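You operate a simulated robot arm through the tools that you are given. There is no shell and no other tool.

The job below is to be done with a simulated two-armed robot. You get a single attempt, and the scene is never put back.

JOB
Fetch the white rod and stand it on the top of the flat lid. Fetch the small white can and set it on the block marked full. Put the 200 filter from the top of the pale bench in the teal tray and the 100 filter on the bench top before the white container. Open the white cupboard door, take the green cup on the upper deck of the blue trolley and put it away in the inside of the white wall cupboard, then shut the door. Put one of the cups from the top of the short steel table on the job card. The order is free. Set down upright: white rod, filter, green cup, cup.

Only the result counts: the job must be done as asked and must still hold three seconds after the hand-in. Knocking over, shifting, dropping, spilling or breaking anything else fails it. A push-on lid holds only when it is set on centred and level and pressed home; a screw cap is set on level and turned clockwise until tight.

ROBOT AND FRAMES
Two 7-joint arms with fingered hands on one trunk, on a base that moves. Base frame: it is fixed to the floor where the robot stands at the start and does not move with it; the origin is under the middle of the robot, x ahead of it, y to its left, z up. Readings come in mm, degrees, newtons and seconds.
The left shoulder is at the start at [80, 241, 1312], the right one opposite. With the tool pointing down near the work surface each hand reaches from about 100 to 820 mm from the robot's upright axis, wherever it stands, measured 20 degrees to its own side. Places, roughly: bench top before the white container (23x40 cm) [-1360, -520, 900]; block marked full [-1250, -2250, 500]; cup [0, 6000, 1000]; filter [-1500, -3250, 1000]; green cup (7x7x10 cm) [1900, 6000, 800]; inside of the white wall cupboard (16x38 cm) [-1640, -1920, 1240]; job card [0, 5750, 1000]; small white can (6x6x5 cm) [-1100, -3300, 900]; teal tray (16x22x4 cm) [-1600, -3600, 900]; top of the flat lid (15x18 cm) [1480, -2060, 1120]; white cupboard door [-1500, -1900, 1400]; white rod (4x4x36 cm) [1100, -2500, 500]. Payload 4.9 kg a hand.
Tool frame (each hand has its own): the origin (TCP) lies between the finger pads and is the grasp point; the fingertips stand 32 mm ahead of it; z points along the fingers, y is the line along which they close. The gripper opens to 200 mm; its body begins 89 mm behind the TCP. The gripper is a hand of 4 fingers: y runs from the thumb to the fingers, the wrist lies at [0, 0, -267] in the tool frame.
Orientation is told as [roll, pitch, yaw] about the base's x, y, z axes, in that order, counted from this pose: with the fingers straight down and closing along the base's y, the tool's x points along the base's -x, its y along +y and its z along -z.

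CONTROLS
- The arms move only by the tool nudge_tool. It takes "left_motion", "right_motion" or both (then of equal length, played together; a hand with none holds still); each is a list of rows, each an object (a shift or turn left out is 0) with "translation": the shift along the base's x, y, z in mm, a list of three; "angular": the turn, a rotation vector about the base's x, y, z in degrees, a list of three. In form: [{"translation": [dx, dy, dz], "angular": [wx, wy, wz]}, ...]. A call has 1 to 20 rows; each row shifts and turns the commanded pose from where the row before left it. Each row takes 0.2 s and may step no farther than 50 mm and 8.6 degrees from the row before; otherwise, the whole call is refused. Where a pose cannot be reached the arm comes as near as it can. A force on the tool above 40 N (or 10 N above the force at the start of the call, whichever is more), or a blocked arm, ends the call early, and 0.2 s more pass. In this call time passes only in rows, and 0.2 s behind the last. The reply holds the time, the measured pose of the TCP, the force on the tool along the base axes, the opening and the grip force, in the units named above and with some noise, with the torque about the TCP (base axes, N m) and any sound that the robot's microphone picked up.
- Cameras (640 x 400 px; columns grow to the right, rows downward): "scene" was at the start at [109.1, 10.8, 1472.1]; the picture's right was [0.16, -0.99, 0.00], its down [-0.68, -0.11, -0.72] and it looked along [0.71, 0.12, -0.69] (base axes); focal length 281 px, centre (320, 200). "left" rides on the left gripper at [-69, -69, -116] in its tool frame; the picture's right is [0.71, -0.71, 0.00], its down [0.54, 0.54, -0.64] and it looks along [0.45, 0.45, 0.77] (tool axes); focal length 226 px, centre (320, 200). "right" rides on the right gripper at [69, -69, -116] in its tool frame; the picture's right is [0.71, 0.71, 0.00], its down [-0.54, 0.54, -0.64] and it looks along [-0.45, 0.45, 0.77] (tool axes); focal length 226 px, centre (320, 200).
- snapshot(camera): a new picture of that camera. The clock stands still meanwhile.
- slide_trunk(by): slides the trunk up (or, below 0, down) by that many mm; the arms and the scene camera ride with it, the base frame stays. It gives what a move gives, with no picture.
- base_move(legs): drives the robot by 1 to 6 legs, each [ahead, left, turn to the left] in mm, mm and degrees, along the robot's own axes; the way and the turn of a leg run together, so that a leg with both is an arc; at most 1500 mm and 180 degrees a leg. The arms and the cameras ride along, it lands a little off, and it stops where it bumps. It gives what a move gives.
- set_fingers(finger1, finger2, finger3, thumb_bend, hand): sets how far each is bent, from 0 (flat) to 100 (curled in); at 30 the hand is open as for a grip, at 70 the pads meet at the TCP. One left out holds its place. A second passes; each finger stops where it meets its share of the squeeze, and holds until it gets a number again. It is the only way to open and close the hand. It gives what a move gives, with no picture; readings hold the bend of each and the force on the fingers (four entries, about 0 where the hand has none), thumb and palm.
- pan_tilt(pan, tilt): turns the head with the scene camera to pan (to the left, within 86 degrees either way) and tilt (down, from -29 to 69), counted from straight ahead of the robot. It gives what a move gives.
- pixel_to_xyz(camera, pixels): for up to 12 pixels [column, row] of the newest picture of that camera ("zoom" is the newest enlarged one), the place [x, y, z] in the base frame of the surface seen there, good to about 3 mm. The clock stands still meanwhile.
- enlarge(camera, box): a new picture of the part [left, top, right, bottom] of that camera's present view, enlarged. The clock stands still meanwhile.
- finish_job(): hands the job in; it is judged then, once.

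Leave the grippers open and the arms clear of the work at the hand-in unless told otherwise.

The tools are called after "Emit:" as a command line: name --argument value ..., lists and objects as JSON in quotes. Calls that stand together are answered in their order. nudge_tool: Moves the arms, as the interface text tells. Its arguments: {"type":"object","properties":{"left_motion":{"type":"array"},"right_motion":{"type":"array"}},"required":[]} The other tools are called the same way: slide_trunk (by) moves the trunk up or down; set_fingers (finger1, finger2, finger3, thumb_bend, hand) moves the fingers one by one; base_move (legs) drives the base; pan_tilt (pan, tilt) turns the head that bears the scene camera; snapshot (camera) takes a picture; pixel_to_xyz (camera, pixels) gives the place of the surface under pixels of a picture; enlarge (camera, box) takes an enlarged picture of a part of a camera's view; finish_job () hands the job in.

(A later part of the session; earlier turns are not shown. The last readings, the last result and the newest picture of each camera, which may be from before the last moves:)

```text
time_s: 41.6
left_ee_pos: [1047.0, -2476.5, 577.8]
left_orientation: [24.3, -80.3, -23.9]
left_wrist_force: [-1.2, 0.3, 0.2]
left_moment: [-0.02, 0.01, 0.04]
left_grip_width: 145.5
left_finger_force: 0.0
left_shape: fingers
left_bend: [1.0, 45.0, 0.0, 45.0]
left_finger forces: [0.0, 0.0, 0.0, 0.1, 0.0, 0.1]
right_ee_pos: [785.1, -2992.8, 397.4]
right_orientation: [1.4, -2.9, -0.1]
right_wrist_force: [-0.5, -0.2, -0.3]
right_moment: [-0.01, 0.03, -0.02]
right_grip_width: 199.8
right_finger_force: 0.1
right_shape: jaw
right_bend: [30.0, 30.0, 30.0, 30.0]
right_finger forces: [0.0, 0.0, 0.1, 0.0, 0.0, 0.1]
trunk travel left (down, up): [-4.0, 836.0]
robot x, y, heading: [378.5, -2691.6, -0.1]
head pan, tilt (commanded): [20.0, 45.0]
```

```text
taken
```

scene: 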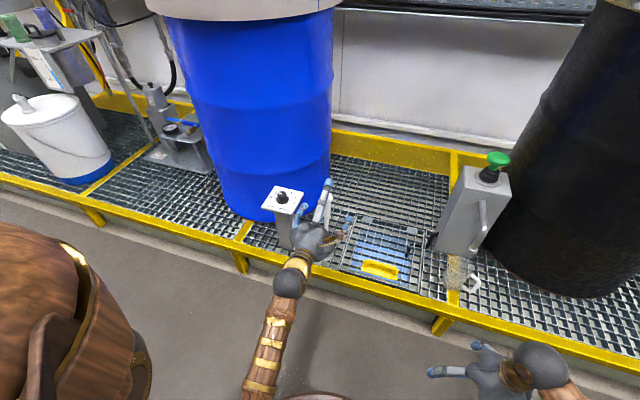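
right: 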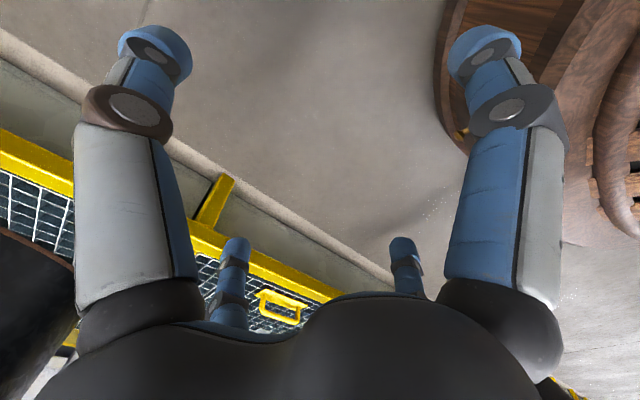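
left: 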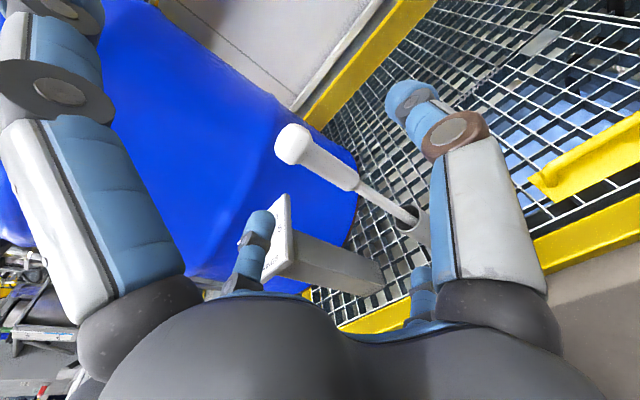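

The arm seems to press against my own torso when folded; extending it should free it. The rod's ball shows at (292,145) between thumb and finger 2. I move the hand forward and down in small steps toward the barrel.

Emit:
nudge_tool --left_motion '[{"translation": [15, 5, -10]}, {"translation": [15, 5, -10]}, {"translation": [15, 4, -10]}, {"translation": [0, 0, 0]}]'

Emit:
snapshot --camera "left"

```text
time_s: 42.6
left_ee_pos: [1087.0, -2463.1, 547.2]
left_orientation: [22.4, -80.4, -22.1]
left_wrist_force: [-0.2, 0.5, -1.1]
left_moment: [0.0, 0.03, 0.01]
left_grip_width: 145.5
left_finger_force: 0.0
left_shape: fingers
left_bend: [1.0, 45.0, 0.0, 45.0]
left_finger forces: [0.1, 0.0, 0.0, 0.0, 0.1, 0.0]
right_ee_pos: [782.2, -2991.7, 402.5]
right_orientation: [1.3, -3.1, 0.0]
right_wrist_force: [-0.5, 1.2, 0.6]
right_moment: [-0.03, -0.01, 0.0]
right_grip_width: 199.8
right_finger_force: 0.1
right_shape: jaw
right_bend: [30.0, 30.0, 30.0, 30.0]
right_finger forces: [0.0, 0.1, 0.1, 0.1, 0.0, 0.0]
trunk travel left (down, up): [-4.0, 836.0]
robot x, y, heading: [380.9, -2692.1, 0.1]
head pan, tilt (commanded): [20.0, 45.0]
```

```text
taken
```

left: 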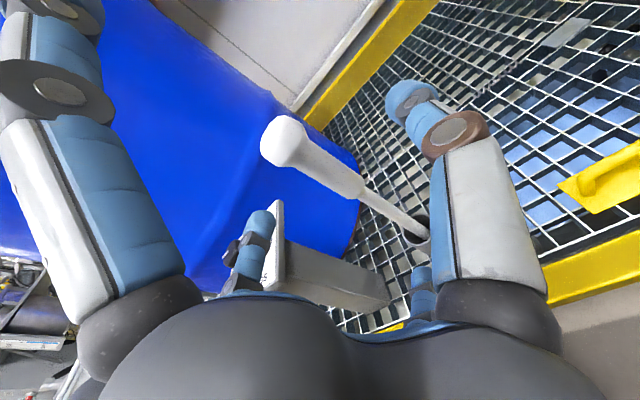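

Free movement again. I measure the rod from this nearer view.

Emit:
pixel_to_xyz --camera "left" --pixels '[[285, 142], [305, 152], [320, 163], [335, 173], [350, 185], [370, 197], [390, 210], [405, 222], [415, 235], [262, 222], [420, 100]]'

Emit:
enlarge --camera "left" --box '[220, 90, 460, 240]'

```text
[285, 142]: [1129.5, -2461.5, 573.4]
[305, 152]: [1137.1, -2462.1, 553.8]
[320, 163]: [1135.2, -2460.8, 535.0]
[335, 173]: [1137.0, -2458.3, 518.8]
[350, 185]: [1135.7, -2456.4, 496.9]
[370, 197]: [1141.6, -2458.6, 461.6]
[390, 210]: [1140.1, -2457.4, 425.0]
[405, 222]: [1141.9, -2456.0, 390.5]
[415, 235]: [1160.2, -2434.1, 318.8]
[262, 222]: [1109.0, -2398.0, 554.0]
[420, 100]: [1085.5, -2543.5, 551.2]
```

```text
2.67 times, centred on (340, 165) of left
```

zoom: 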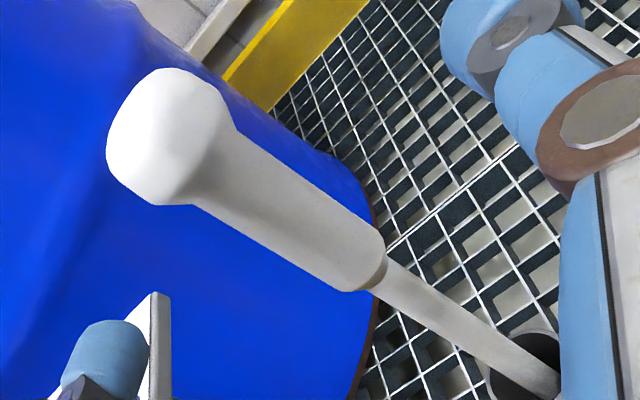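

The rod turns out nearly vertical (axis about (1148, -2454)), so I take the lean out again, add 5° nose-down, and advance to put the TCP on the barrel at z ≈ 530.

Emit:
nudge_tool --left_motion '[{"translation": [0, 0, 0], "angular": [-3.5, 0, 0]}, {"translation": [10, 3, 0], "angular": [0, 2.5, 0]}, {"translation": [10, 3, -5], "angular": [0, 2.5, 0]}, {"translation": [10, 2, -6]}, {"translation": [10, 1, -3]}, {"translation": [0, 0, 0]}]'

Emit:
snapshot --camera "left"

```text
time_s: 44.0
left_ee_pos: [1126.1, -2455.8, 533.5]
left_orientation: [0.7, -76.1, -0.7]
left_wrist_force: [0.2, 0.1, -0.7]
left_moment: [-0.01, 0.02, 0.0]
left_grip_width: 145.4
left_finger_force: 0.2
left_shape: fingers
left_bend: [1.0, 45.0, 0.0, 45.0]
left_finger forces: [0.0, 0.0, 0.1, 0.0, 0.1, 0.1]
right_ee_pos: [782.8, -2991.6, 402.0]
right_orientation: [1.4, -3.1, 0.0]
right_wrist_force: [0.4, 0.1, 0.8]
right_moment: [0.01, 0.02, -0.03]
right_grip_width: 199.9
right_finger_force: 0.1
right_shape: jaw
right_bend: [30.0, 30.0, 30.0, 30.0]
right_finger forces: [0.0, 0.0, 0.0, 0.0, 0.0, 0.0]
trunk travel left (down, up): [-4.0, 836.0]
robot x, y, heading: [381.9, -2692.8, -0.1]
head pan, tilt (commanded): [20.0, 45.0]
```

```text
taken
```

left: 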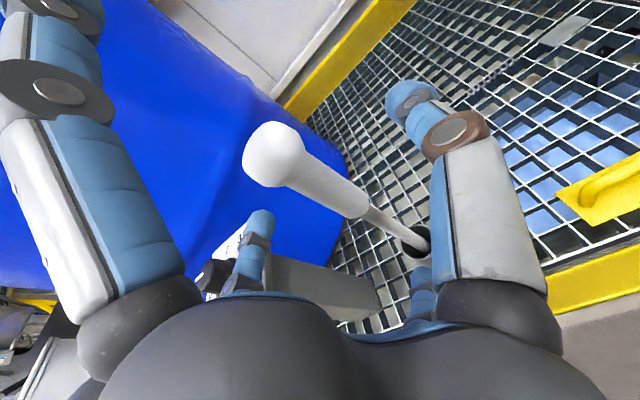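

Orientation is clean now (pitch -76). 20 mm remain to the rod axis; I go in.

Emit:
nudge_tool --left_motion '[{"translation": [10, 1, -2]}, {"translation": [11, 1, -2]}, {"translation": [0, 0, 0]}]'

Emit:
snapshot --camera "left"

Emit:
enlarge --camera "scene" --box '[240, 150, 400, 250]'

```text
time_s: 44.8
left_ee_pos: [1149.2, -2452.9, 530.1]
left_orientation: [0.6, -76.1, -0.6]
left_wrist_force: [-0.2, -0.6, -0.1]
left_moment: [-0.03, -0.02, 0.01]
left_grip_width: 145.4
left_finger_force: 0.0
left_shape: fingers
left_bend: [1.0, 45.0, 0.0, 45.0]
left_finger forces: [0.1, 0.1, 0.1, 0.1, 0.0, 0.1]
right_ee_pos: [782.8, -2991.2, 402.3]
right_orientation: [1.3, -3.0, -0.1]
right_wrist_force: [0.1, 0.4, -0.3]
right_moment: [0.03, -0.01, -0.01]
right_grip_width: 199.9
right_finger_force: 0.0
right_shape: jaw
right_bend: [30.0, 30.0, 30.0, 30.0]
right_finger forces: [0.1, 0.0, 0.0, 0.1, 0.0, 0.1]
trunk travel left (down, up): [-4.0, 836.0]
robot x, y, heading: [381.0, -2688.6, 0.0]
head pan, tilt (commanded): [20.0, 45.0]
```

```text
taken
```

left: 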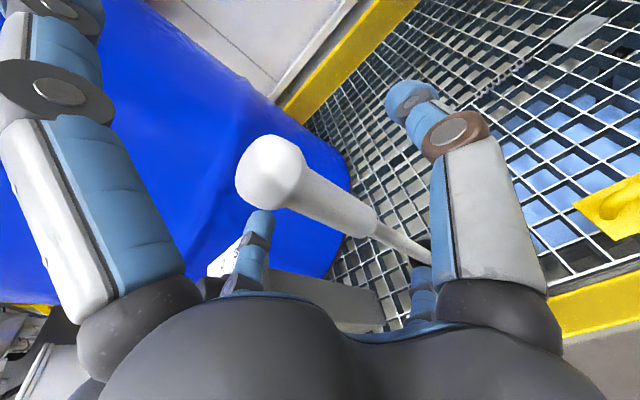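

```text
4.00 times, centred on (320, 200) of scene
```

zoom: 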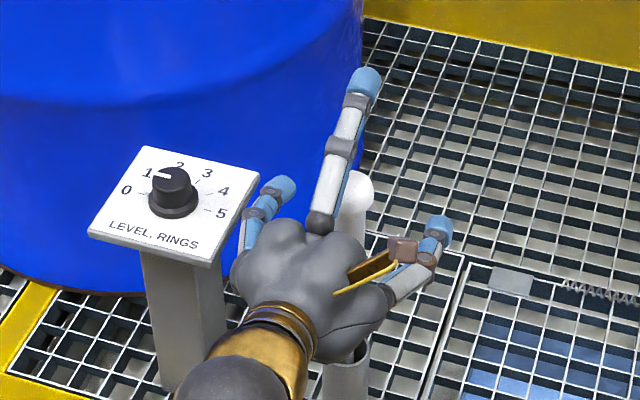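

The rod is between thumb and finger 2. I close both on the barrel.

Emit:
set_fingers --hand "left" --finger2 60 --thumb_bend 60

Emit:
set_fingers --hand "left" --finger2 75 --thumb_bend 75

Emit:
snapshot --camera "left"

```text
time_s: 45.8
left_ee_pos: [1149.3, -2452.0, 530.6]
left_orientation: [0.6, -76.1, -0.7]
left_wrist_force: [-0.2, -0.3, -0.4]
left_moment: [0.01, 0.01, 0.02]
left_grip_width: 131.6
left_finger_force: 0.1
left_shape: fingers
left_bend: [1.0, 60.0, 0.0, 60.0]
left_finger forces: [0.0, 0.1, 0.0, 0.1, 0.1, 0.0]
right_ee_pos: [782.9, -2992.4, 401.0]
right_orientation: [1.3, -3.1, 0.0]
right_wrist_force: [-0.4, 0.0, 0.0]
right_moment: [-0.02, -0.02, 0.01]
right_grip_width: 200.0
right_finger_force: 0.1
right_shape: jaw
right_bend: [30.0, 30.0, 30.0, 30.0]
right_finger forces: [0.0, 0.1, 0.0, 0.0, 0.0, 0.0]
trunk travel left (down, up): [-4.0, 836.0]
robot x, y, heading: [377.9, -2695.2, -0.0]
head pan, tilt (commanded): [20.0, 45.0]
```

```text
time_s: 46.8
left_ee_pos: [1148.6, -2452.2, 529.6]
left_orientation: [0.6, -76.2, -0.8]
left_wrist_force: [0.3, -0.1, -0.3]
left_moment: [-0.02, -0.01, -0.01]
left_grip_width: 125.9
left_finger_force: 0.1
left_shape: fingers
left_bend: [1.0, 73.0, 0.0, 73.0]
left_finger forces: [0.1, 0.0, 0.0, 0.1, 0.0, 0.0]
right_ee_pos: [783.2, -2991.8, 401.4]
right_orientation: [1.4, -3.1, 0.0]
right_wrist_force: [0.5, 0.2, 0.5]
right_moment: [-0.02, -0.03, 0.03]
right_grip_width: 200.1
right_finger_force: 0.1
right_shape: jaw
right_bend: [30.0, 30.0, 30.0, 30.0]
right_finger forces: [0.1, 0.0, 0.1, 0.1, 0.1, 0.1]
trunk travel left (down, up): [-4.0, 836.0]
robot x, y, heading: [376.7, -2689.8, -0.2]
head pan, tilt (commanded): [20.0, 45.0]
```

```text
taken
```

left: 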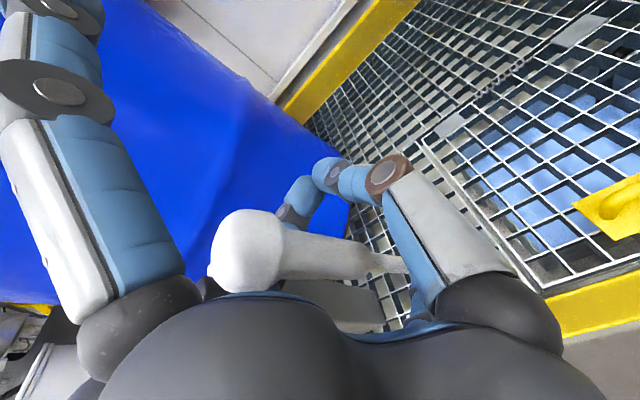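

The fingers curled past the rod without force; the rod seems to have moved toward the palm. I measure where it is now.

Emit:
pixel_to_xyz --camera "left" --pixels '[[245, 250], [290, 255], [320, 258], [350, 262], [375, 265], [305, 195], [335, 175], [395, 175], [390, 265]]'

Emit:
enlarge --camera "left" --box '[180, 130, 460, 305]'

Emit:
enlarge --camera "scene" --box '[260, 160, 380, 235]'

```text
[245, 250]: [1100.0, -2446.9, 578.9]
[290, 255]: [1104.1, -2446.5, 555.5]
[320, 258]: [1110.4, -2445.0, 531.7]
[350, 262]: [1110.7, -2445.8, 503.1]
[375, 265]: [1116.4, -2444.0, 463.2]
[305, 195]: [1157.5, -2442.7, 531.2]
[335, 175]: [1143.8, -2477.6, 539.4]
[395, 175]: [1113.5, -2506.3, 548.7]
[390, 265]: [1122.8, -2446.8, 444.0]
```

```text
2.29 times, centred on (320, 218) of left
```

zoom: 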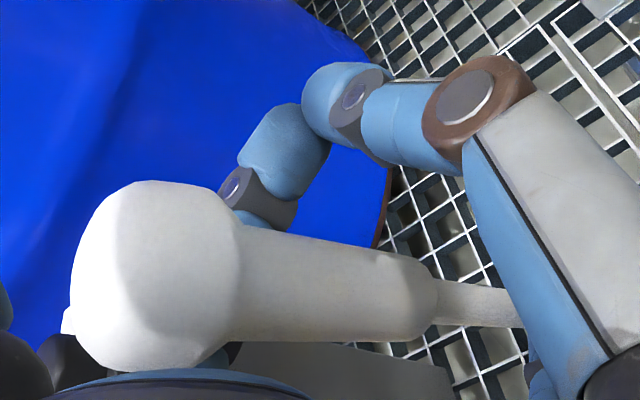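

```text
5.33 times, centred on (320, 198) of scene
```

zoom: 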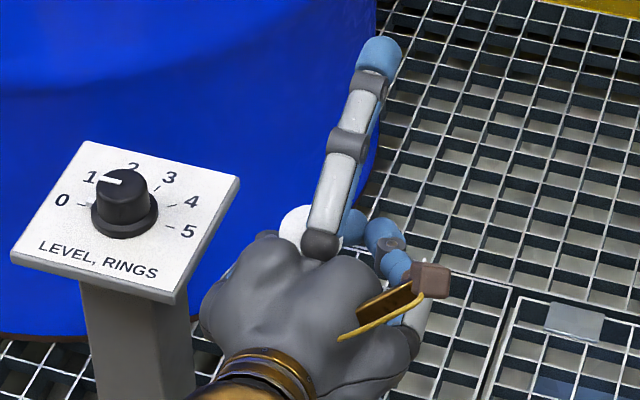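

The rod sits about 27 mm inside the hooked fingers, loosely held. The fingers curl like hooks, so a tilted four-finger grip (tool about 40° off straight down) will centre it far better. I open thumb and finger 2 again and then back off.

Emit:
set_fingers --hand "left" --finger2 42 --thumb_bend 42

Emit:
snapshot --camera "left"

```text
time_s: 47.8
left_ee_pos: [1149.9, -2452.1, 529.5]
left_orientation: [0.6, -76.1, -0.7]
left_wrist_force: [-0.3, -0.1, -0.5]
left_moment: [0.04, 0.0, 0.06]
left_grip_width: 148.5
left_finger_force: 0.1
left_shape: fingers
left_bend: [1.0, 42.0, 0.0, 42.0]
left_finger forces: [0.1, 0.0, 0.1, 0.0, 0.0, 0.0]
right_ee_pos: [783.6, -2991.7, 401.4]
right_orientation: [1.3, -3.1, 0.0]
right_wrist_force: [-0.6, 0.5, -0.2]
right_moment: [0.01, 0.02, -0.04]
right_grip_width: 199.9
right_finger_force: 0.1
right_shape: jaw
right_bend: [30.0, 30.0, 30.0, 30.0]
right_finger forces: [0.0, 0.0, 0.0, 0.0, 0.1, 0.0]
trunk travel left (down, up): [-4.0, 836.0]
robot x, y, heading: [379.8, -2688.5, -0.1]
head pan, tilt (commanded): [20.0, 45.0]
```

```text
taken
```

left: 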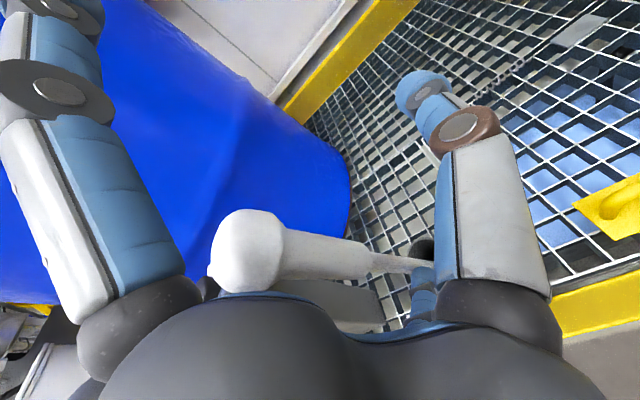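

The rod leans toward me in its tube. I back off along the tool axis.

Emit:
nudge_tool --left_motion '[{"translation": [-15, 0, 4]}, {"translation": [-20, 0, 5]}, {"translation": [-20, 0, 5]}, {"translation": [-20, 0, 5]}, {"translation": [-20, 0, 5]}]'

Emit:
snapshot --camera "left"

```text
time_s: 49.0
left_ee_pos: [1054.5, -2453.5, 554.6]
left_orientation: [0.7, -76.0, -0.7]
left_wrist_force: [0.2, 0.5, 0.6]
left_moment: [0.0, -0.02, 0.04]
left_grip_width: 148.7
left_finger_force: 0.1
left_shape: fingers
left_bend: [1.0, 42.0, 0.0, 42.0]
left_finger forces: [0.0, 0.0, 0.0, 0.0, 0.0, 0.0]
right_ee_pos: [781.6, -2992.2, 401.7]
right_orientation: [1.3, -3.1, 0.0]
right_wrist_force: [0.0, 0.4, 0.5]
right_moment: [-0.03, -0.05, 0.01]
right_grip_width: 199.9
right_finger_force: 0.0
right_shape: jaw
right_bend: [30.0, 30.0, 30.0, 30.0]
right_finger forces: [0.1, 0.1, 0.0, 0.0, 0.1, 0.1]
trunk travel left (down, up): [-4.0, 836.0]
robot x, y, heading: [379.8, -2690.1, -0.1]
head pan, tilt (commanded): [20.0, 45.0]
```

```text
taken
```

left: 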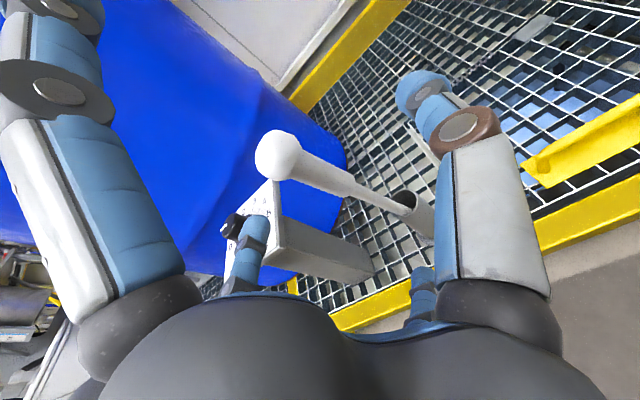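

The rod is clear of the hand. I measure its present lean.

Emit:
pixel_to_xyz --camera "left" --pixels '[[275, 155], [305, 168], [325, 175], [345, 184], [365, 192], [385, 201], [400, 208], [415, 230]]'

Emit:
enlarge --camera "left" --box '[220, 100, 460, 250]'

Emit:
enlarge --camera "scene" --box '[260, 160, 380, 235]'

```text
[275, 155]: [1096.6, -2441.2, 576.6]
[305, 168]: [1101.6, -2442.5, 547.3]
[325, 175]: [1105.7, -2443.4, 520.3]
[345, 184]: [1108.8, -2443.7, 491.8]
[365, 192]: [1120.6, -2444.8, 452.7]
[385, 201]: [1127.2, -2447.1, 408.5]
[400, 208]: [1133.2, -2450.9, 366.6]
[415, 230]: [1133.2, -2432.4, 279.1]
```

```text
2.67 times, centred on (340, 175) of left
```

zoom: 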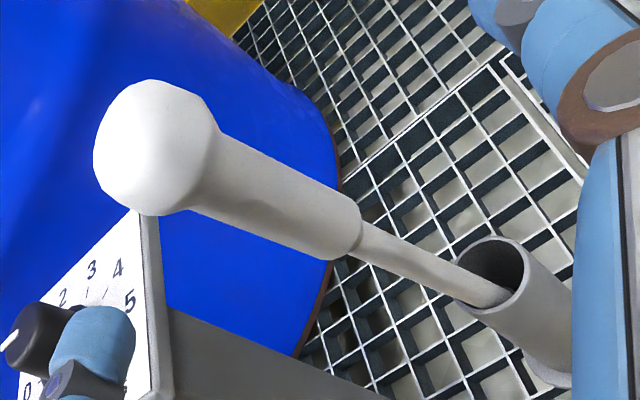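

```text
5.33 times, centred on (320, 198) of scene
```

zoom: 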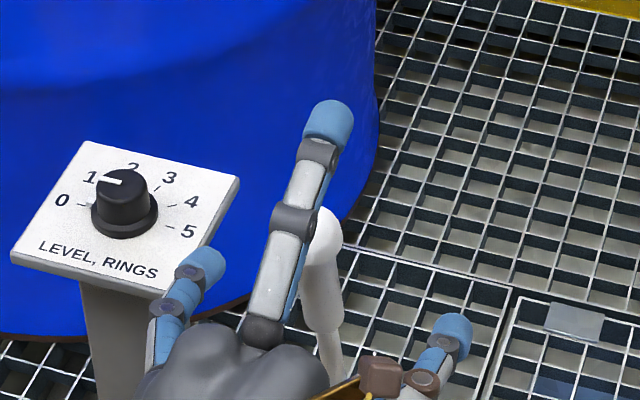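

The rod now leans about 8° toward me and 4° toward +y (axis through (1119,-2436,520)). I open all fingers moderately, raise the trunk 100 mm and turn the tool to pitch -42, placing it 110 mm back along the approach line.

Emit:
slide_trunk --by 100

Emit:
nudge_tool --left_motion '[{"translation": [-5, 3, 0], "angular": [0, 6.8, 0]}, {"translation": [-3, 3, 0], "angular": [0, 6.8, 0]}, {"translation": [-3, 3, 0], "angular": [0, 6.8, 0]}, {"translation": [0, 4, -5], "angular": [0, 6.8, 0]}, {"translation": [0, 4, -5], "angular": [0, 6.8, 0]}, {"translation": [0, 0, -5], "angular": [-3.5, 0, 0]}, {}]'

Emit:
set_fingers --hand "left" --finger1 36 --finger2 42 --finger3 42 --thumb_bend 42

Emit:
snapshot --camera "left"

Emit:
snapshot --camera "scene"

```text
time_s: 50.3
left_ee_pos: [1055.0, -2453.4, 653.7]
left_orientation: [0.7, -76.1, -0.6]
left_wrist_force: [0.7, 0.2, -0.7]
left_moment: [-0.02, 0.01, -0.04]
left_grip_width: 148.4
left_finger_force: 0.1
left_shape: fingers
left_bend: [1.0, 42.0, 0.0, 42.0]
left_finger forces: [0.0, 0.1, 0.0, 0.0, 0.0, 0.0]
right_ee_pos: [783.2, -2992.7, 501.7]
right_orientation: [1.3, -3.1, 0.0]
right_wrist_force: [0.2, -0.4, -0.7]
right_moment: [0.0, 0.01, 0.01]
right_grip_width: 200.2
right_finger_force: 0.0
right_shape: jaw
right_bend: [30.0, 30.0, 30.0, 30.0]
right_finger forces: [0.0, 0.0, 0.0, 0.0, 0.0, 0.0]
trunk travel left (down, up): [-104.0, 736.0]
robot x, y, heading: [381.3, -2689.8, -0.1]
head pan, tilt (commanded): [20.0, 45.0]
```

```text
time_s: 51.9
left_ee_pos: [1044.3, -2437.0, 639.1]
left_orientation: [-4.6, -42.0, 3.0]
left_wrist_force: [-0.4, 0.2, -0.2]
left_moment: [0.02, -0.01, 0.01]
left_grip_width: 148.6
left_finger_force: 0.1
left_shape: fingers
left_bend: [1.0, 42.0, 0.0, 42.0]
left_finger forces: [0.0, 0.0, 0.1, 0.0, 0.0, 0.0]
right_ee_pos: [782.1, -2991.7, 501.7]
right_orientation: [1.3, -3.2, 0.1]
right_wrist_force: [-0.1, 0.4, 0.4]
right_moment: [0.05, 0.0, 0.0]
right_grip_width: 199.8
right_finger_force: 0.1
right_shape: jaw
right_bend: [30.0, 30.0, 30.0, 30.0]
right_finger forces: [0.1, 0.1, 0.0, 0.0, 0.0, 0.1]
trunk travel left (down, up): [-104.0, 736.0]
robot x, y, heading: [378.9, -2692.4, 0.0]
head pan, tilt (commanded): [20.0, 45.0]
```

```text
time_s: 52.9
left_ee_pos: [1046.0, -2436.7, 638.7]
left_orientation: [-4.6, -42.1, 3.0]
left_wrist_force: [-0.1, -0.6, 0.0]
left_moment: [-0.02, -0.02, 0.03]
left_grip_width: 109.7
left_finger_force: 0.0
left_shape: fingers
left_bend: [36.0, 42.0, 42.0, 42.0]
left_finger forces: [0.0, 0.0, 0.1, 0.0, 0.0, 0.0]
right_ee_pos: [782.1, -2992.6, 501.2]
right_orientation: [1.2, -3.1, 0.0]
right_wrist_force: [0.0, 0.0, 0.5]
right_moment: [-0.02, 0.01, 0.02]
right_grip_width: 200.0
right_finger_force: 0.0
right_shape: jaw
right_bend: [30.0, 30.0, 30.0, 30.0]
right_finger forces: [0.1, 0.0, 0.0, 0.0, 0.1, 0.0]
trunk travel left (down, up): [-104.0, 736.0]
robot x, y, heading: [384.0, -2691.8, -0.1]
head pan, tilt (commanded): [20.0, 45.0]
```

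```text
taken
```

left: 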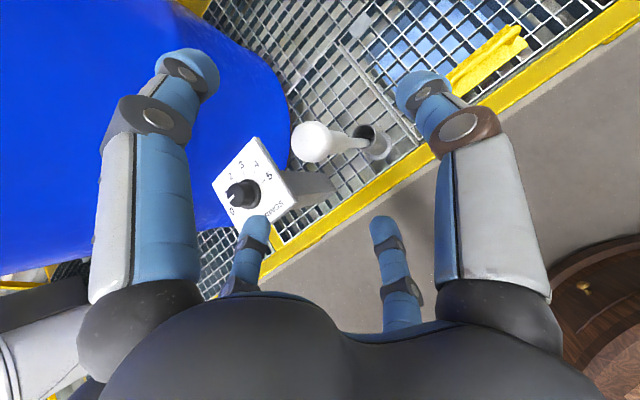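

```text
taken
```

scene: 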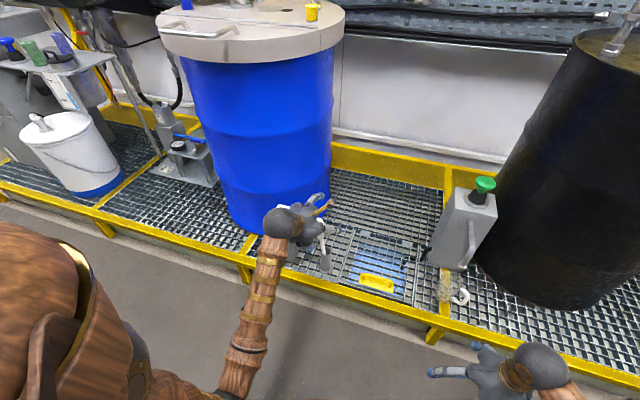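

The ball is in view at (310,140) between the four open fingers. I go down 36 mm and then along the tool axis to the barrel, stopping 25 mm short to check.

Emit:
nudge_tool --left_motion '[{"translation": [0, 0, -18]}, {"translation": [0, 0, -18]}, {"translation": [14, 0, -15]}, {"translation": [14, 0, -15]}, {"translation": [14, 0, -16]}, {"translation": [14, 0, -16]}, {}]'

Emit:
snapshot --camera "left"

```text
time_s: 54.5
left_ee_pos: [1100.2, -2434.2, 539.9]
left_orientation: [-4.5, -42.1, 3.0]
left_wrist_force: [-0.2, 0.2, 0.6]
left_moment: [0.0, -0.04, 0.01]
left_grip_width: 109.8
left_finger_force: 0.0
left_shape: fingers
left_bend: [36.0, 42.0, 42.0, 42.0]
left_finger forces: [0.1, 0.1, 0.1, 0.1, 0.0, 0.1]
right_ee_pos: [783.2, -2992.1, 501.1]
right_orientation: [1.3, -3.1, 0.0]
right_wrist_force: [0.4, 0.0, -0.1]
right_moment: [-0.01, -0.03, -0.01]
right_grip_width: 199.8
right_finger_force: 0.0
right_shape: jaw
right_bend: [30.0, 30.0, 30.0, 30.0]
right_finger forces: [0.1, 0.1, 0.0, 0.1, 0.0, 0.1]
trunk travel left (down, up): [-104.0, 736.0]
robot x, y, heading: [384.5, -2690.9, 0.2]
head pan, tilt (commanded): [20.0, 45.0]
```

```text
taken
```

left: 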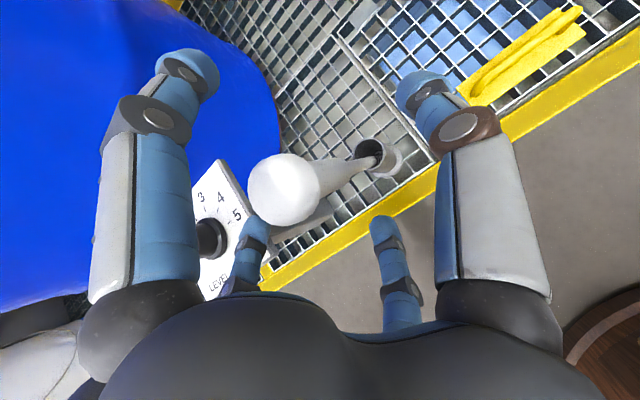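

Finger 2 (tip at about (258,225)) must pass between ball and LEVEL plate. I check distances.

Emit:
pixel_to_xyz --camera "left" --pixels '[[285, 190], [325, 175], [345, 165], [360, 160], [258, 225], [245, 200], [225, 165], [240, 230], [380, 225], [185, 65]]'

Emit:
enlarge --camera "left" --box '[180, 120, 420, 270]'

```text
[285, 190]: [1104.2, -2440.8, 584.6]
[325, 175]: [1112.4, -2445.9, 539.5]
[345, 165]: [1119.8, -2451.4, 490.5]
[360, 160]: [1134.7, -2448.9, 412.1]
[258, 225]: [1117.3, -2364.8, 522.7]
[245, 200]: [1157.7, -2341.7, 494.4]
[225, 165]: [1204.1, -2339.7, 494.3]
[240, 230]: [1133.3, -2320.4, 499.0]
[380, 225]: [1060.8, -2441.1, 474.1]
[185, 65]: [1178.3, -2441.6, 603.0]
```

```text
2.67 times, centred on (300, 195) of left
```

zoom: 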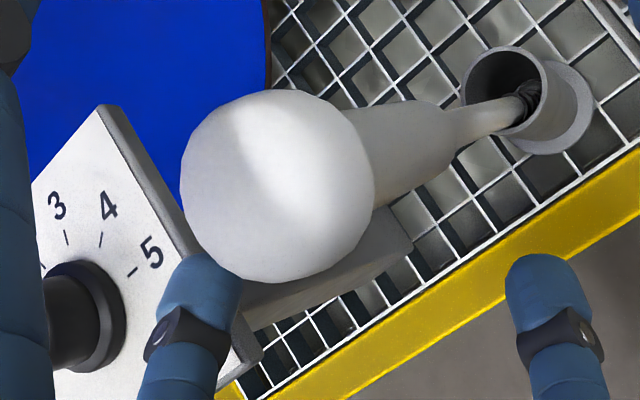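

The gap to the plate is about 14 mm, sufficient, and closing moves finger 2 away from it. I go the last 20 mm.

Emit:
nudge_tool --left_motion '[{"translation": [10, -1, -9]}, {"translation": [9, -1, -9]}, {}]'

Emit:
set_fingers --hand "left" --finger1 55 --finger2 55 --finger3 55 --thumb_bend 55

Emit:
snapshot --camera "left"

```text
time_s: 55.3
left_ee_pos: [1120.2, -2437.1, 523.3]
left_orientation: [-4.6, -42.1, 3.0]
left_wrist_force: [-0.2, -0.2, 0.2]
left_moment: [-0.02, -0.02, 0.02]
left_grip_width: 109.9
left_finger_force: 0.1
left_shape: fingers
left_bend: [36.0, 42.0, 42.0, 42.0]
left_finger forces: [0.1, 0.1, 0.0, 0.0, 0.1, 0.0]
right_ee_pos: [783.5, -2990.8, 501.4]
right_orientation: [1.3, -3.1, -0.1]
right_wrist_force: [0.0, -0.1, 0.6]
right_moment: [-0.03, 0.01, 0.01]
right_grip_width: 199.8
right_finger_force: 0.0
right_shape: jaw
right_bend: [30.0, 30.0, 30.0, 30.0]
right_finger forces: [0.0, 0.0, 0.0, 0.0, 0.0, 0.0]
trunk travel left (down, up): [-104.0, 736.0]
robot x, y, heading: [380.5, -2693.8, 0.1]
head pan, tilt (commanded): [20.0, 45.0]
```

```text
time_s: 56.3
left_ee_pos: [1119.8, -2437.8, 522.3]
left_orientation: [-4.6, -42.1, 3.0]
left_wrist_force: [0.0, -0.6, 0.2]
left_moment: [-0.04, 0.02, 0.03]
left_grip_width: 51.2
left_finger_force: 0.0
left_shape: fingers
left_bend: [55.0, 55.0, 55.0, 55.0]
left_finger forces: [0.0, 0.0, 0.1, 0.0, 0.0, 0.1]
right_ee_pos: [782.8, -2991.6, 502.3]
right_orientation: [1.2, -3.1, 0.0]
right_wrist_force: [-0.3, 0.5, -0.2]
right_moment: [0.0, 0.01, -0.01]
right_grip_width: 200.0
right_finger_force: 0.1
right_shape: jaw
right_bend: [30.0, 30.0, 30.0, 30.0]
right_finger forces: [0.0, 0.0, 0.0, 0.1, 0.0, 0.0]
trunk travel left (down, up): [-104.0, 736.0]
robot x, y, heading: [382.8, -2693.1, 0.1]
head pan, tilt (commanded): [20.0, 45.0]
```

```text
taken
```

left: 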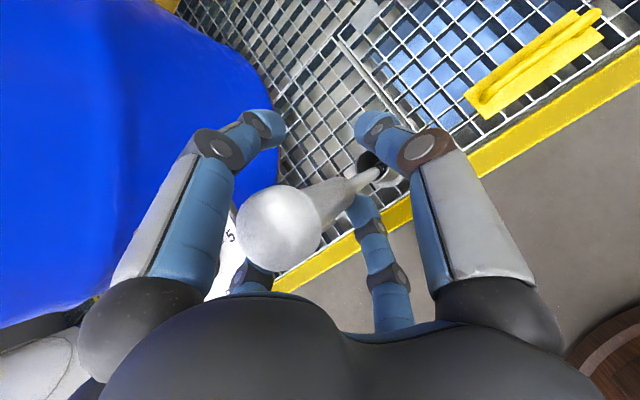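

All fingers surround the barrel evenly. I close further to grip.

Emit:
set_fingers --hand "left" --finger1 63 --finger2 63 --finger3 63 --thumb_bend 63

Emit:
snapshot --camera "left"

```text
time_s: 57.3
left_ee_pos: [1118.7, -2436.8, 522.7]
left_orientation: [-4.6, -42.1, 2.9]
left_wrist_force: [-2.3, 0.1, 4.9]
left_moment: [0.04, 0.74, -0.04]
left_grip_width: 27.1
left_finger_force: 9.1
left_shape: fingers
left_bend: [61.0, 63.0, 58.0, 63.0]
left_finger forces: [9.2, 0.0, 8.8, 0.1, 0.0, 0.0]
right_ee_pos: [783.4, -2991.4, 502.1]
right_orientation: [1.4, -3.1, 0.0]
right_wrist_force: [0.1, 1.0, 0.8]
right_moment: [0.05, 0.02, 0.0]
right_grip_width: 200.0
right_finger_force: 0.0
right_shape: jaw
right_bend: [30.0, 30.0, 30.0, 30.0]
right_finger forces: [0.1, 0.0, 0.0, 0.0, 0.1, 0.1]
trunk travel left (down, up): [-104.0, 736.0]
robot x, y, heading: [378.7, -2691.5, -0.1]
head pan, tilt (commanded): [20.0, 45.0]
```

```text
taken
```

left: 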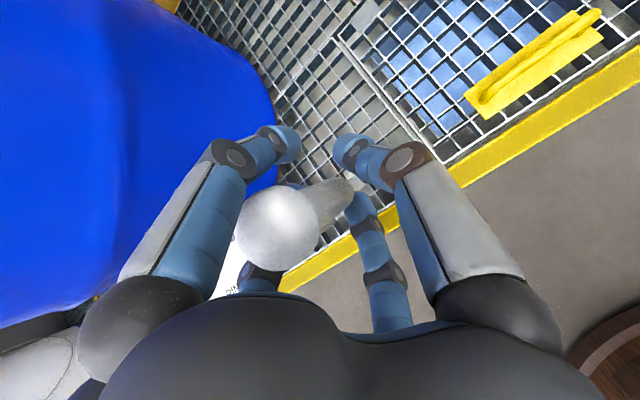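

Fingers 1 and 3 already hold with about 9 N. Now thumb and finger 2 close from the sides.

Emit:
set_fingers --hand "left" --finger1 75 --finger2 75 --finger3 75 --thumb_bend 75

Emit:
snapshot --camera "left"

```text
time_s: 58.3
left_ee_pos: [1120.0, -2437.2, 522.8]
left_orientation: [-4.6, -42.2, 3.0]
left_wrist_force: [10.7, -3.3, 11.4]
left_moment: [0.16, 1.36, -0.13]
left_grip_width: 3.4
left_finger_force: 25.4
left_shape: fingers
left_bend: [75.0, 68.0, 57.0, 71.0]
left_finger forces: [22.5, 6.9, 12.6, 0.0, 8.4, 0.1]
right_ee_pos: [782.7, -2991.9, 501.3]
right_orientation: [1.3, -3.1, 0.0]
right_wrist_force: [0.3, 0.2, 0.1]
right_moment: [0.0, 0.01, 0.03]
right_grip_width: 199.9
right_finger_force: 0.0
right_shape: jaw
right_bend: [30.0, 30.0, 30.0, 30.0]
right_finger forces: [0.1, 0.0, 0.0, 0.0, 0.1, 0.1]
trunk travel left (down, up): [-104.0, 736.0]
robot x, y, heading: [380.2, -2693.1, -0.2]
head pan, tilt (commanded): [20.0, 45.0]
```

```text
taken
```

left: 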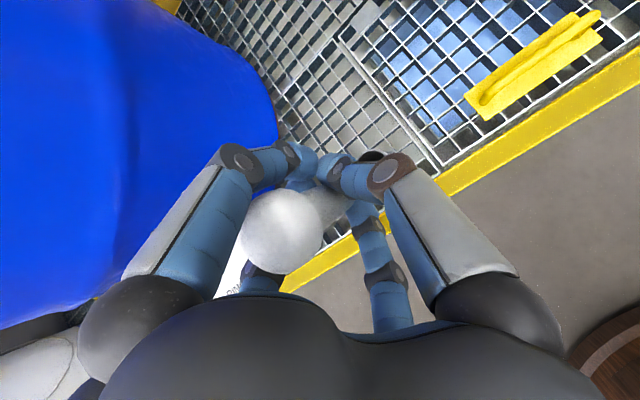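

The rod is firmly held by all four fingers. I lift it along its leaning axis out of the tube.

Emit:
nudge_tool --left_motion '[{"translation": [-1, 1, 10]}, {"translation": [-2, 1, 15]}, {"translation": [-2, 1, 15]}, {"translation": [-2, 1, 20]}, {"translation": [-2, 1, 20]}, {"translation": [-2, 1, 20]}, {}]'

Emit:
snapshot --camera "left"

Emit:
enlarge --camera "scene" --box '[220, 140, 400, 252]'

```text
time_s: 59.9
left_ee_pos: [1107.8, -2432.0, 624.5]
left_orientation: [-4.6, -42.0, 3.1]
left_wrist_force: [-1.0, 0.3, -0.8]
left_moment: [-0.01, 0.06, 0.02]
left_grip_width: 0.0
left_finger_force: 8.1
left_shape: fingers
left_bend: [73.0, 68.0, 57.0, 72.0]
left_finger forces: [0.3, 7.5, 9.1, 0.1, 0.1, 0.0]
right_ee_pos: [782.4, -2990.4, 501.2]
right_orientation: [1.2, -3.0, 0.0]
right_wrist_force: [-0.4, -0.4, 0.6]
right_moment: [0.0, 0.01, -0.01]
right_grip_width: 200.1
right_finger_force: 0.1
right_shape: jaw
right_bend: [30.0, 30.0, 30.0, 30.0]
right_finger forces: [0.1, 0.0, 0.0, 0.1, 0.0, 0.1]
trunk travel left (down, up): [-104.0, 736.0]
robot x, y, heading: [379.3, -2691.3, -0.1]
head pan, tilt (commanded): [20.0, 45.0]
```

```text
taken
```

left: 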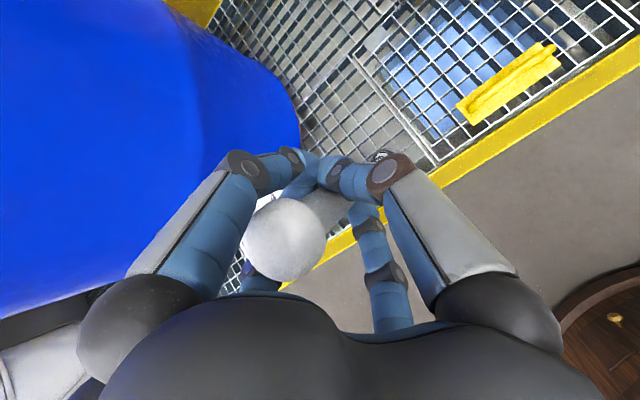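

```text
3.56 times, centred on (310, 196) of scene
```

zoom: 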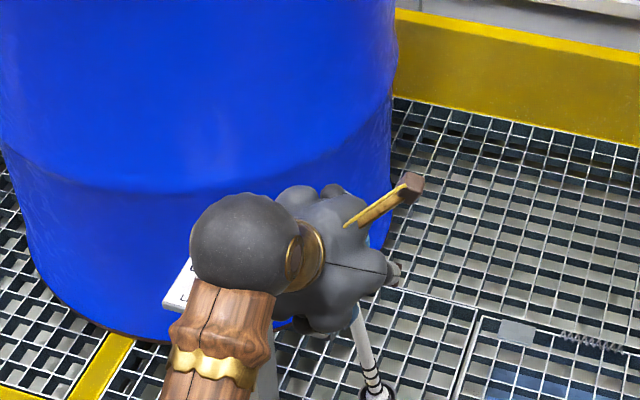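

The rod is coming up with the hand (its ringed lower end shows above the tube). I lift on.

Emit:
nudge_tool --left_motion '[{"translation": [-2, 1, 20]}, {"translation": [-2, 1, 20]}, {"translation": [-2, 1, 20]}, {"translation": [0, 0, 25]}, {"translation": [0, 0, 25]}, {"translation": [0, 0, 25]}, {}]'

Emit:
slide_trunk --by 200

Emit:
pan_tilt --pan 20 --tilt 40

Emit:
snapshot --camera "scene"

Emit:
snapshot --camera "right"

```text
time_s: 61.5
left_ee_pos: [1101.0, -2427.3, 757.1]
left_orientation: [-4.5, -42.1, 3.0]
left_wrist_force: [0.6, -0.6, -0.2]
left_moment: [-0.02, 0.06, -0.01]
left_grip_width: 0.1
left_finger_force: 3.2
left_shape: fingers
left_bend: [73.0, 68.0, 58.0, 72.0]
left_finger forces: [0.0, 0.0, 6.5, 0.0, 0.1, 0.1]
right_ee_pos: [782.5, -2991.1, 501.3]
right_orientation: [1.2, -3.1, 0.0]
right_wrist_force: [-0.1, -1.1, 0.2]
right_moment: [0.01, 0.01, 0.03]
right_grip_width: 199.9
right_finger_force: 0.1
right_shape: jaw
right_bend: [30.0, 30.0, 30.0, 30.0]
right_finger forces: [0.0, 0.0, 0.0, 0.1, 0.0, 0.0]
trunk travel left (down, up): [-104.0, 736.0]
robot x, y, heading: [378.9, -2689.7, 0.0]
head pan, tilt (commanded): [20.0, 45.0]
```

```text
time_s: 63.7
left_ee_pos: [1101.9, -2427.7, 957.7]
left_orientation: [-4.5, -42.1, 3.0]
left_wrist_force: [0.5, -0.1, -1.8]
left_moment: [-0.02, 0.03, -0.02]
left_grip_width: 0.0
left_finger_force: 3.4
left_shape: fingers
left_bend: [73.0, 68.0, 58.0, 72.0]
left_finger forces: [0.0, 0.0, 6.5, 0.0, 0.0, 0.1]
right_ee_pos: [782.1, -2991.1, 700.6]
right_orientation: [1.2, -3.0, -0.1]
right_wrist_force: [-0.1, 0.5, 1.1]
right_moment: [-0.01, 0.0, -0.01]
right_grip_width: 200.4
right_finger_force: 0.1
right_shape: jaw
right_bend: [30.0, 30.0, 30.0, 30.0]
right_finger forces: [0.0, 0.1, 0.0, 0.1, 0.0, 0.0]
trunk travel left (down, up): [-304.0, 536.0]
robot x, y, heading: [381.2, -2692.9, -0.3]
head pan, tilt (commanded): [20.0, 45.0]
```

```text
time_s: 64.4
left_ee_pos: [1101.0, -2427.9, 956.6]
left_orientation: [-4.6, -42.0, 3.0]
left_wrist_force: [-0.2, -0.6, -1.4]
left_moment: [0.05, -0.01, 0.0]
left_grip_width: 0.3
left_finger_force: 3.5
left_shape: fingers
left_bend: [73.0, 68.0, 58.0, 72.0]
left_finger forces: [0.0, 0.0, 6.4, 0.0, 0.0, 0.1]
right_ee_pos: [783.0, -2991.1, 702.0]
right_orientation: [1.4, -3.2, 0.0]
right_wrist_force: [0.4, 0.3, 0.1]
right_moment: [0.0, 0.0, 0.04]
right_grip_width: 199.9
right_finger_force: 0.0
right_shape: jaw
right_bend: [30.0, 30.0, 30.0, 30.0]
right_finger forces: [0.0, 0.0, 0.0, 0.0, 0.1, 0.0]
trunk travel left (down, up): [-304.0, 536.0]
robot x, y, heading: [380.7, -2691.5, -0.3]
head pan, tilt (commanded): [20.0, 40.0]
```

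```text
taken
```

scene: 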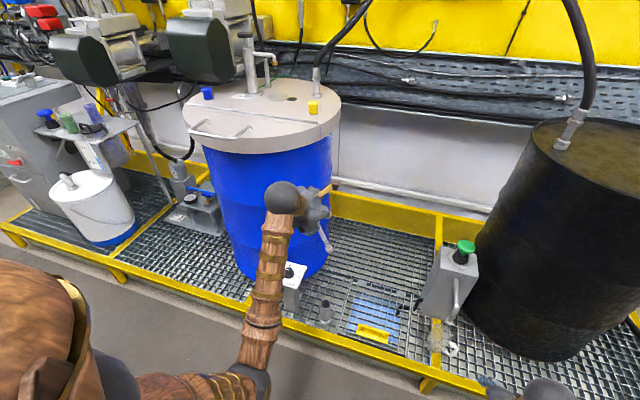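

```text
taken
```

right: 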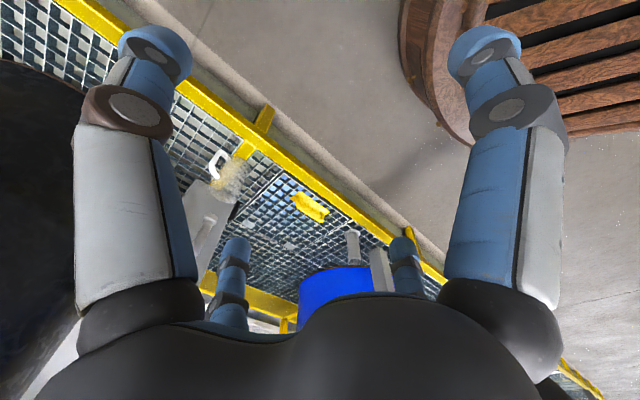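

The rod is out of the tube, hanging from the hand. I enlarge to measure how it hangs.

Emit:
enlarge --camera "scene" --box '[250, 170, 390, 258]'

Emit:
snapshot --camera "left"

```text
4.55 times, centred on (320, 214) of scene
```

zoom: 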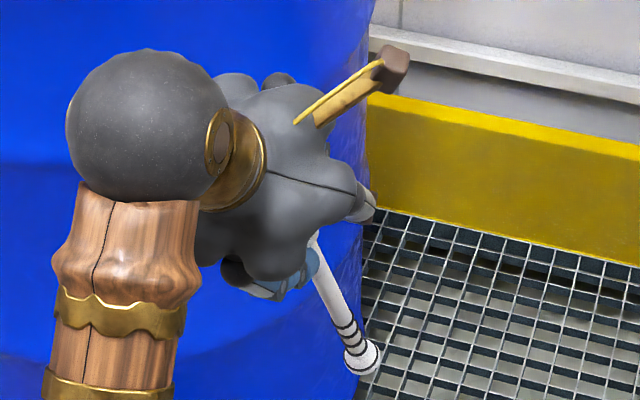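

```text
taken
```

left: 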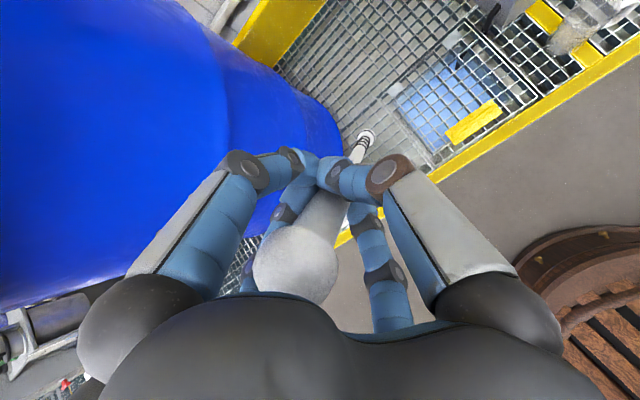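

The rod has a flared foot with rings, good for standing. I measure its axis in the hand.

Emit:
pixel_to_xyz --camera "zoom" --pixels '[[320, 265], [330, 288], [340, 308], [350, 330], [360, 358], [370, 362], [352, 362]]'

Emit:
pixel_to_xyz --camera "left" --pixels '[[295, 265], [315, 220], [325, 207], [357, 152], [362, 143], [368, 135]]'

Emit:
enlarge --camera "left" --box '[220, 110, 460, 310]'

```text
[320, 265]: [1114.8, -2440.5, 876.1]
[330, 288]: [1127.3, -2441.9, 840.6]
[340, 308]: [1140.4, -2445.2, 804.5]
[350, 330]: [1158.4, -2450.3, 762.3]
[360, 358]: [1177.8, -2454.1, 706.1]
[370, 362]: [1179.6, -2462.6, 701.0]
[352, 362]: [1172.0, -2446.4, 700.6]
```

```text
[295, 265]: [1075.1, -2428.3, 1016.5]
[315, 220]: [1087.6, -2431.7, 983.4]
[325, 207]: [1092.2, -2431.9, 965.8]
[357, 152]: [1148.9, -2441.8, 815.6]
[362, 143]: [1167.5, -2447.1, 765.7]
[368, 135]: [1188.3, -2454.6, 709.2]
```

```text
2.00 times, centred on (340, 210) of left
```

zoom: 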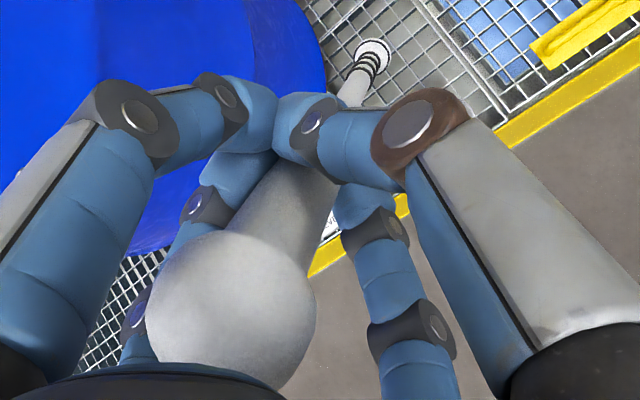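

The rod hangs 20° off vertical (foot forward) and 22° off the tool axis. I tighten the grip a little and check whether it is steady.

Emit:
set_fingers --hand "left" --finger1 80 --finger2 80 --finger3 80 --thumb_bend 80

Emit:
enlarge --camera "left" --box '[220, 110, 460, 310]'

Emit:
enlarge --camera "scene" --box '[250, 170, 390, 258]'

```text
time_s: 65.4
left_ee_pos: [1101.9, -2427.2, 957.5]
left_orientation: [-4.6, -42.1, 3.0]
left_wrist_force: [-0.6, 0.3, -0.2]
left_moment: [0.01, -0.02, -0.01]
left_grip_width: 0.0
left_finger_force: 9.7
left_shape: fingers
left_bend: [77.0, 72.0, 59.0, 75.0]
left_finger forces: [0.0, 12.3, 7.7, 0.0, 0.0, 0.0]
right_ee_pos: [782.2, -2991.3, 701.9]
right_orientation: [1.3, -3.2, 0.1]
right_wrist_force: [-0.9, 1.1, -0.1]
right_moment: [0.0, 0.01, 0.03]
right_grip_width: 200.2
right_finger_force: 0.0
right_shape: jaw
right_bend: [30.0, 30.0, 30.0, 30.0]
right_finger forces: [0.0, 0.0, 0.0, 0.1, 0.1, 0.1]
trunk travel left (down, up): [-304.0, 536.0]
robot x, y, heading: [381.2, -2694.2, -0.1]
head pan, tilt (commanded): [20.0, 40.0]
```

```text
2.00 times, centred on (340, 210) of left
```

zoom: 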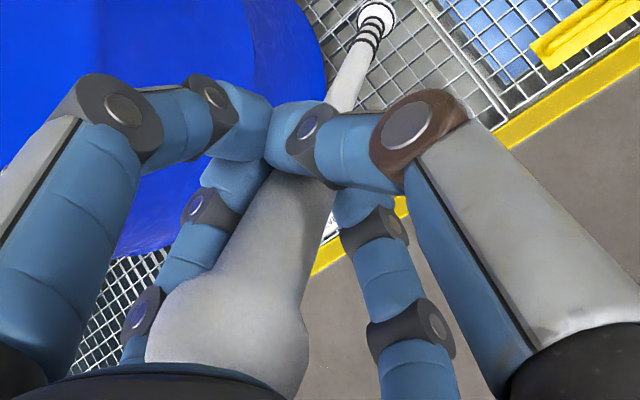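

```text
4.55 times, centred on (320, 214) of scene
```

zoom: 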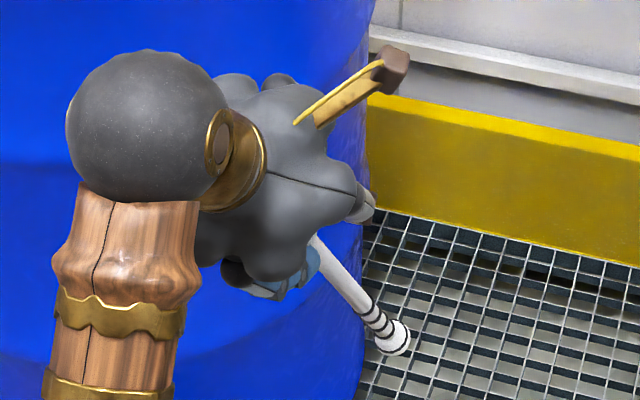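

Tighter curl draws the ball into the palm and lines the rod up with the tool. I measure the new angle.

Emit:
pixel_to_xyz --camera "zoom" --pixels '[[320, 250], [335, 270], [350, 290], [365, 308], [390, 335], [400, 345], [380, 345]]'

Emit:
snapshot --camera "left"

Emit:
pixel_to_xyz --camera "left" --pixels '[[330, 205], [310, 235], [295, 280], [355, 155], [362, 137], [375, 118]]'

```text
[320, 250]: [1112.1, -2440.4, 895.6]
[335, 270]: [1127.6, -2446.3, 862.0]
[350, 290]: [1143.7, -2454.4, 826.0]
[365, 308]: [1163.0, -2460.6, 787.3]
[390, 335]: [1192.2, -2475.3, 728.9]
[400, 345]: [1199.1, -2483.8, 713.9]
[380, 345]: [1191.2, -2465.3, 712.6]
```

```text
taken
```

left: 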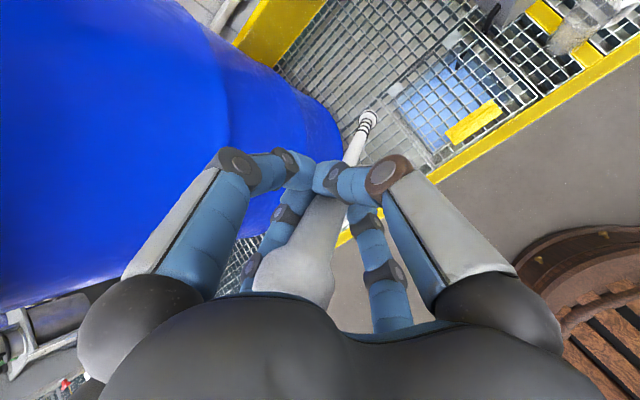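

```text
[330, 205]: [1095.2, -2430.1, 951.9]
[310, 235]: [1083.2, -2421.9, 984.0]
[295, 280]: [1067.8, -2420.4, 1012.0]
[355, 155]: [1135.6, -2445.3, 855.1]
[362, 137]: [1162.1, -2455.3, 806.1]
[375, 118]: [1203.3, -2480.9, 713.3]
```

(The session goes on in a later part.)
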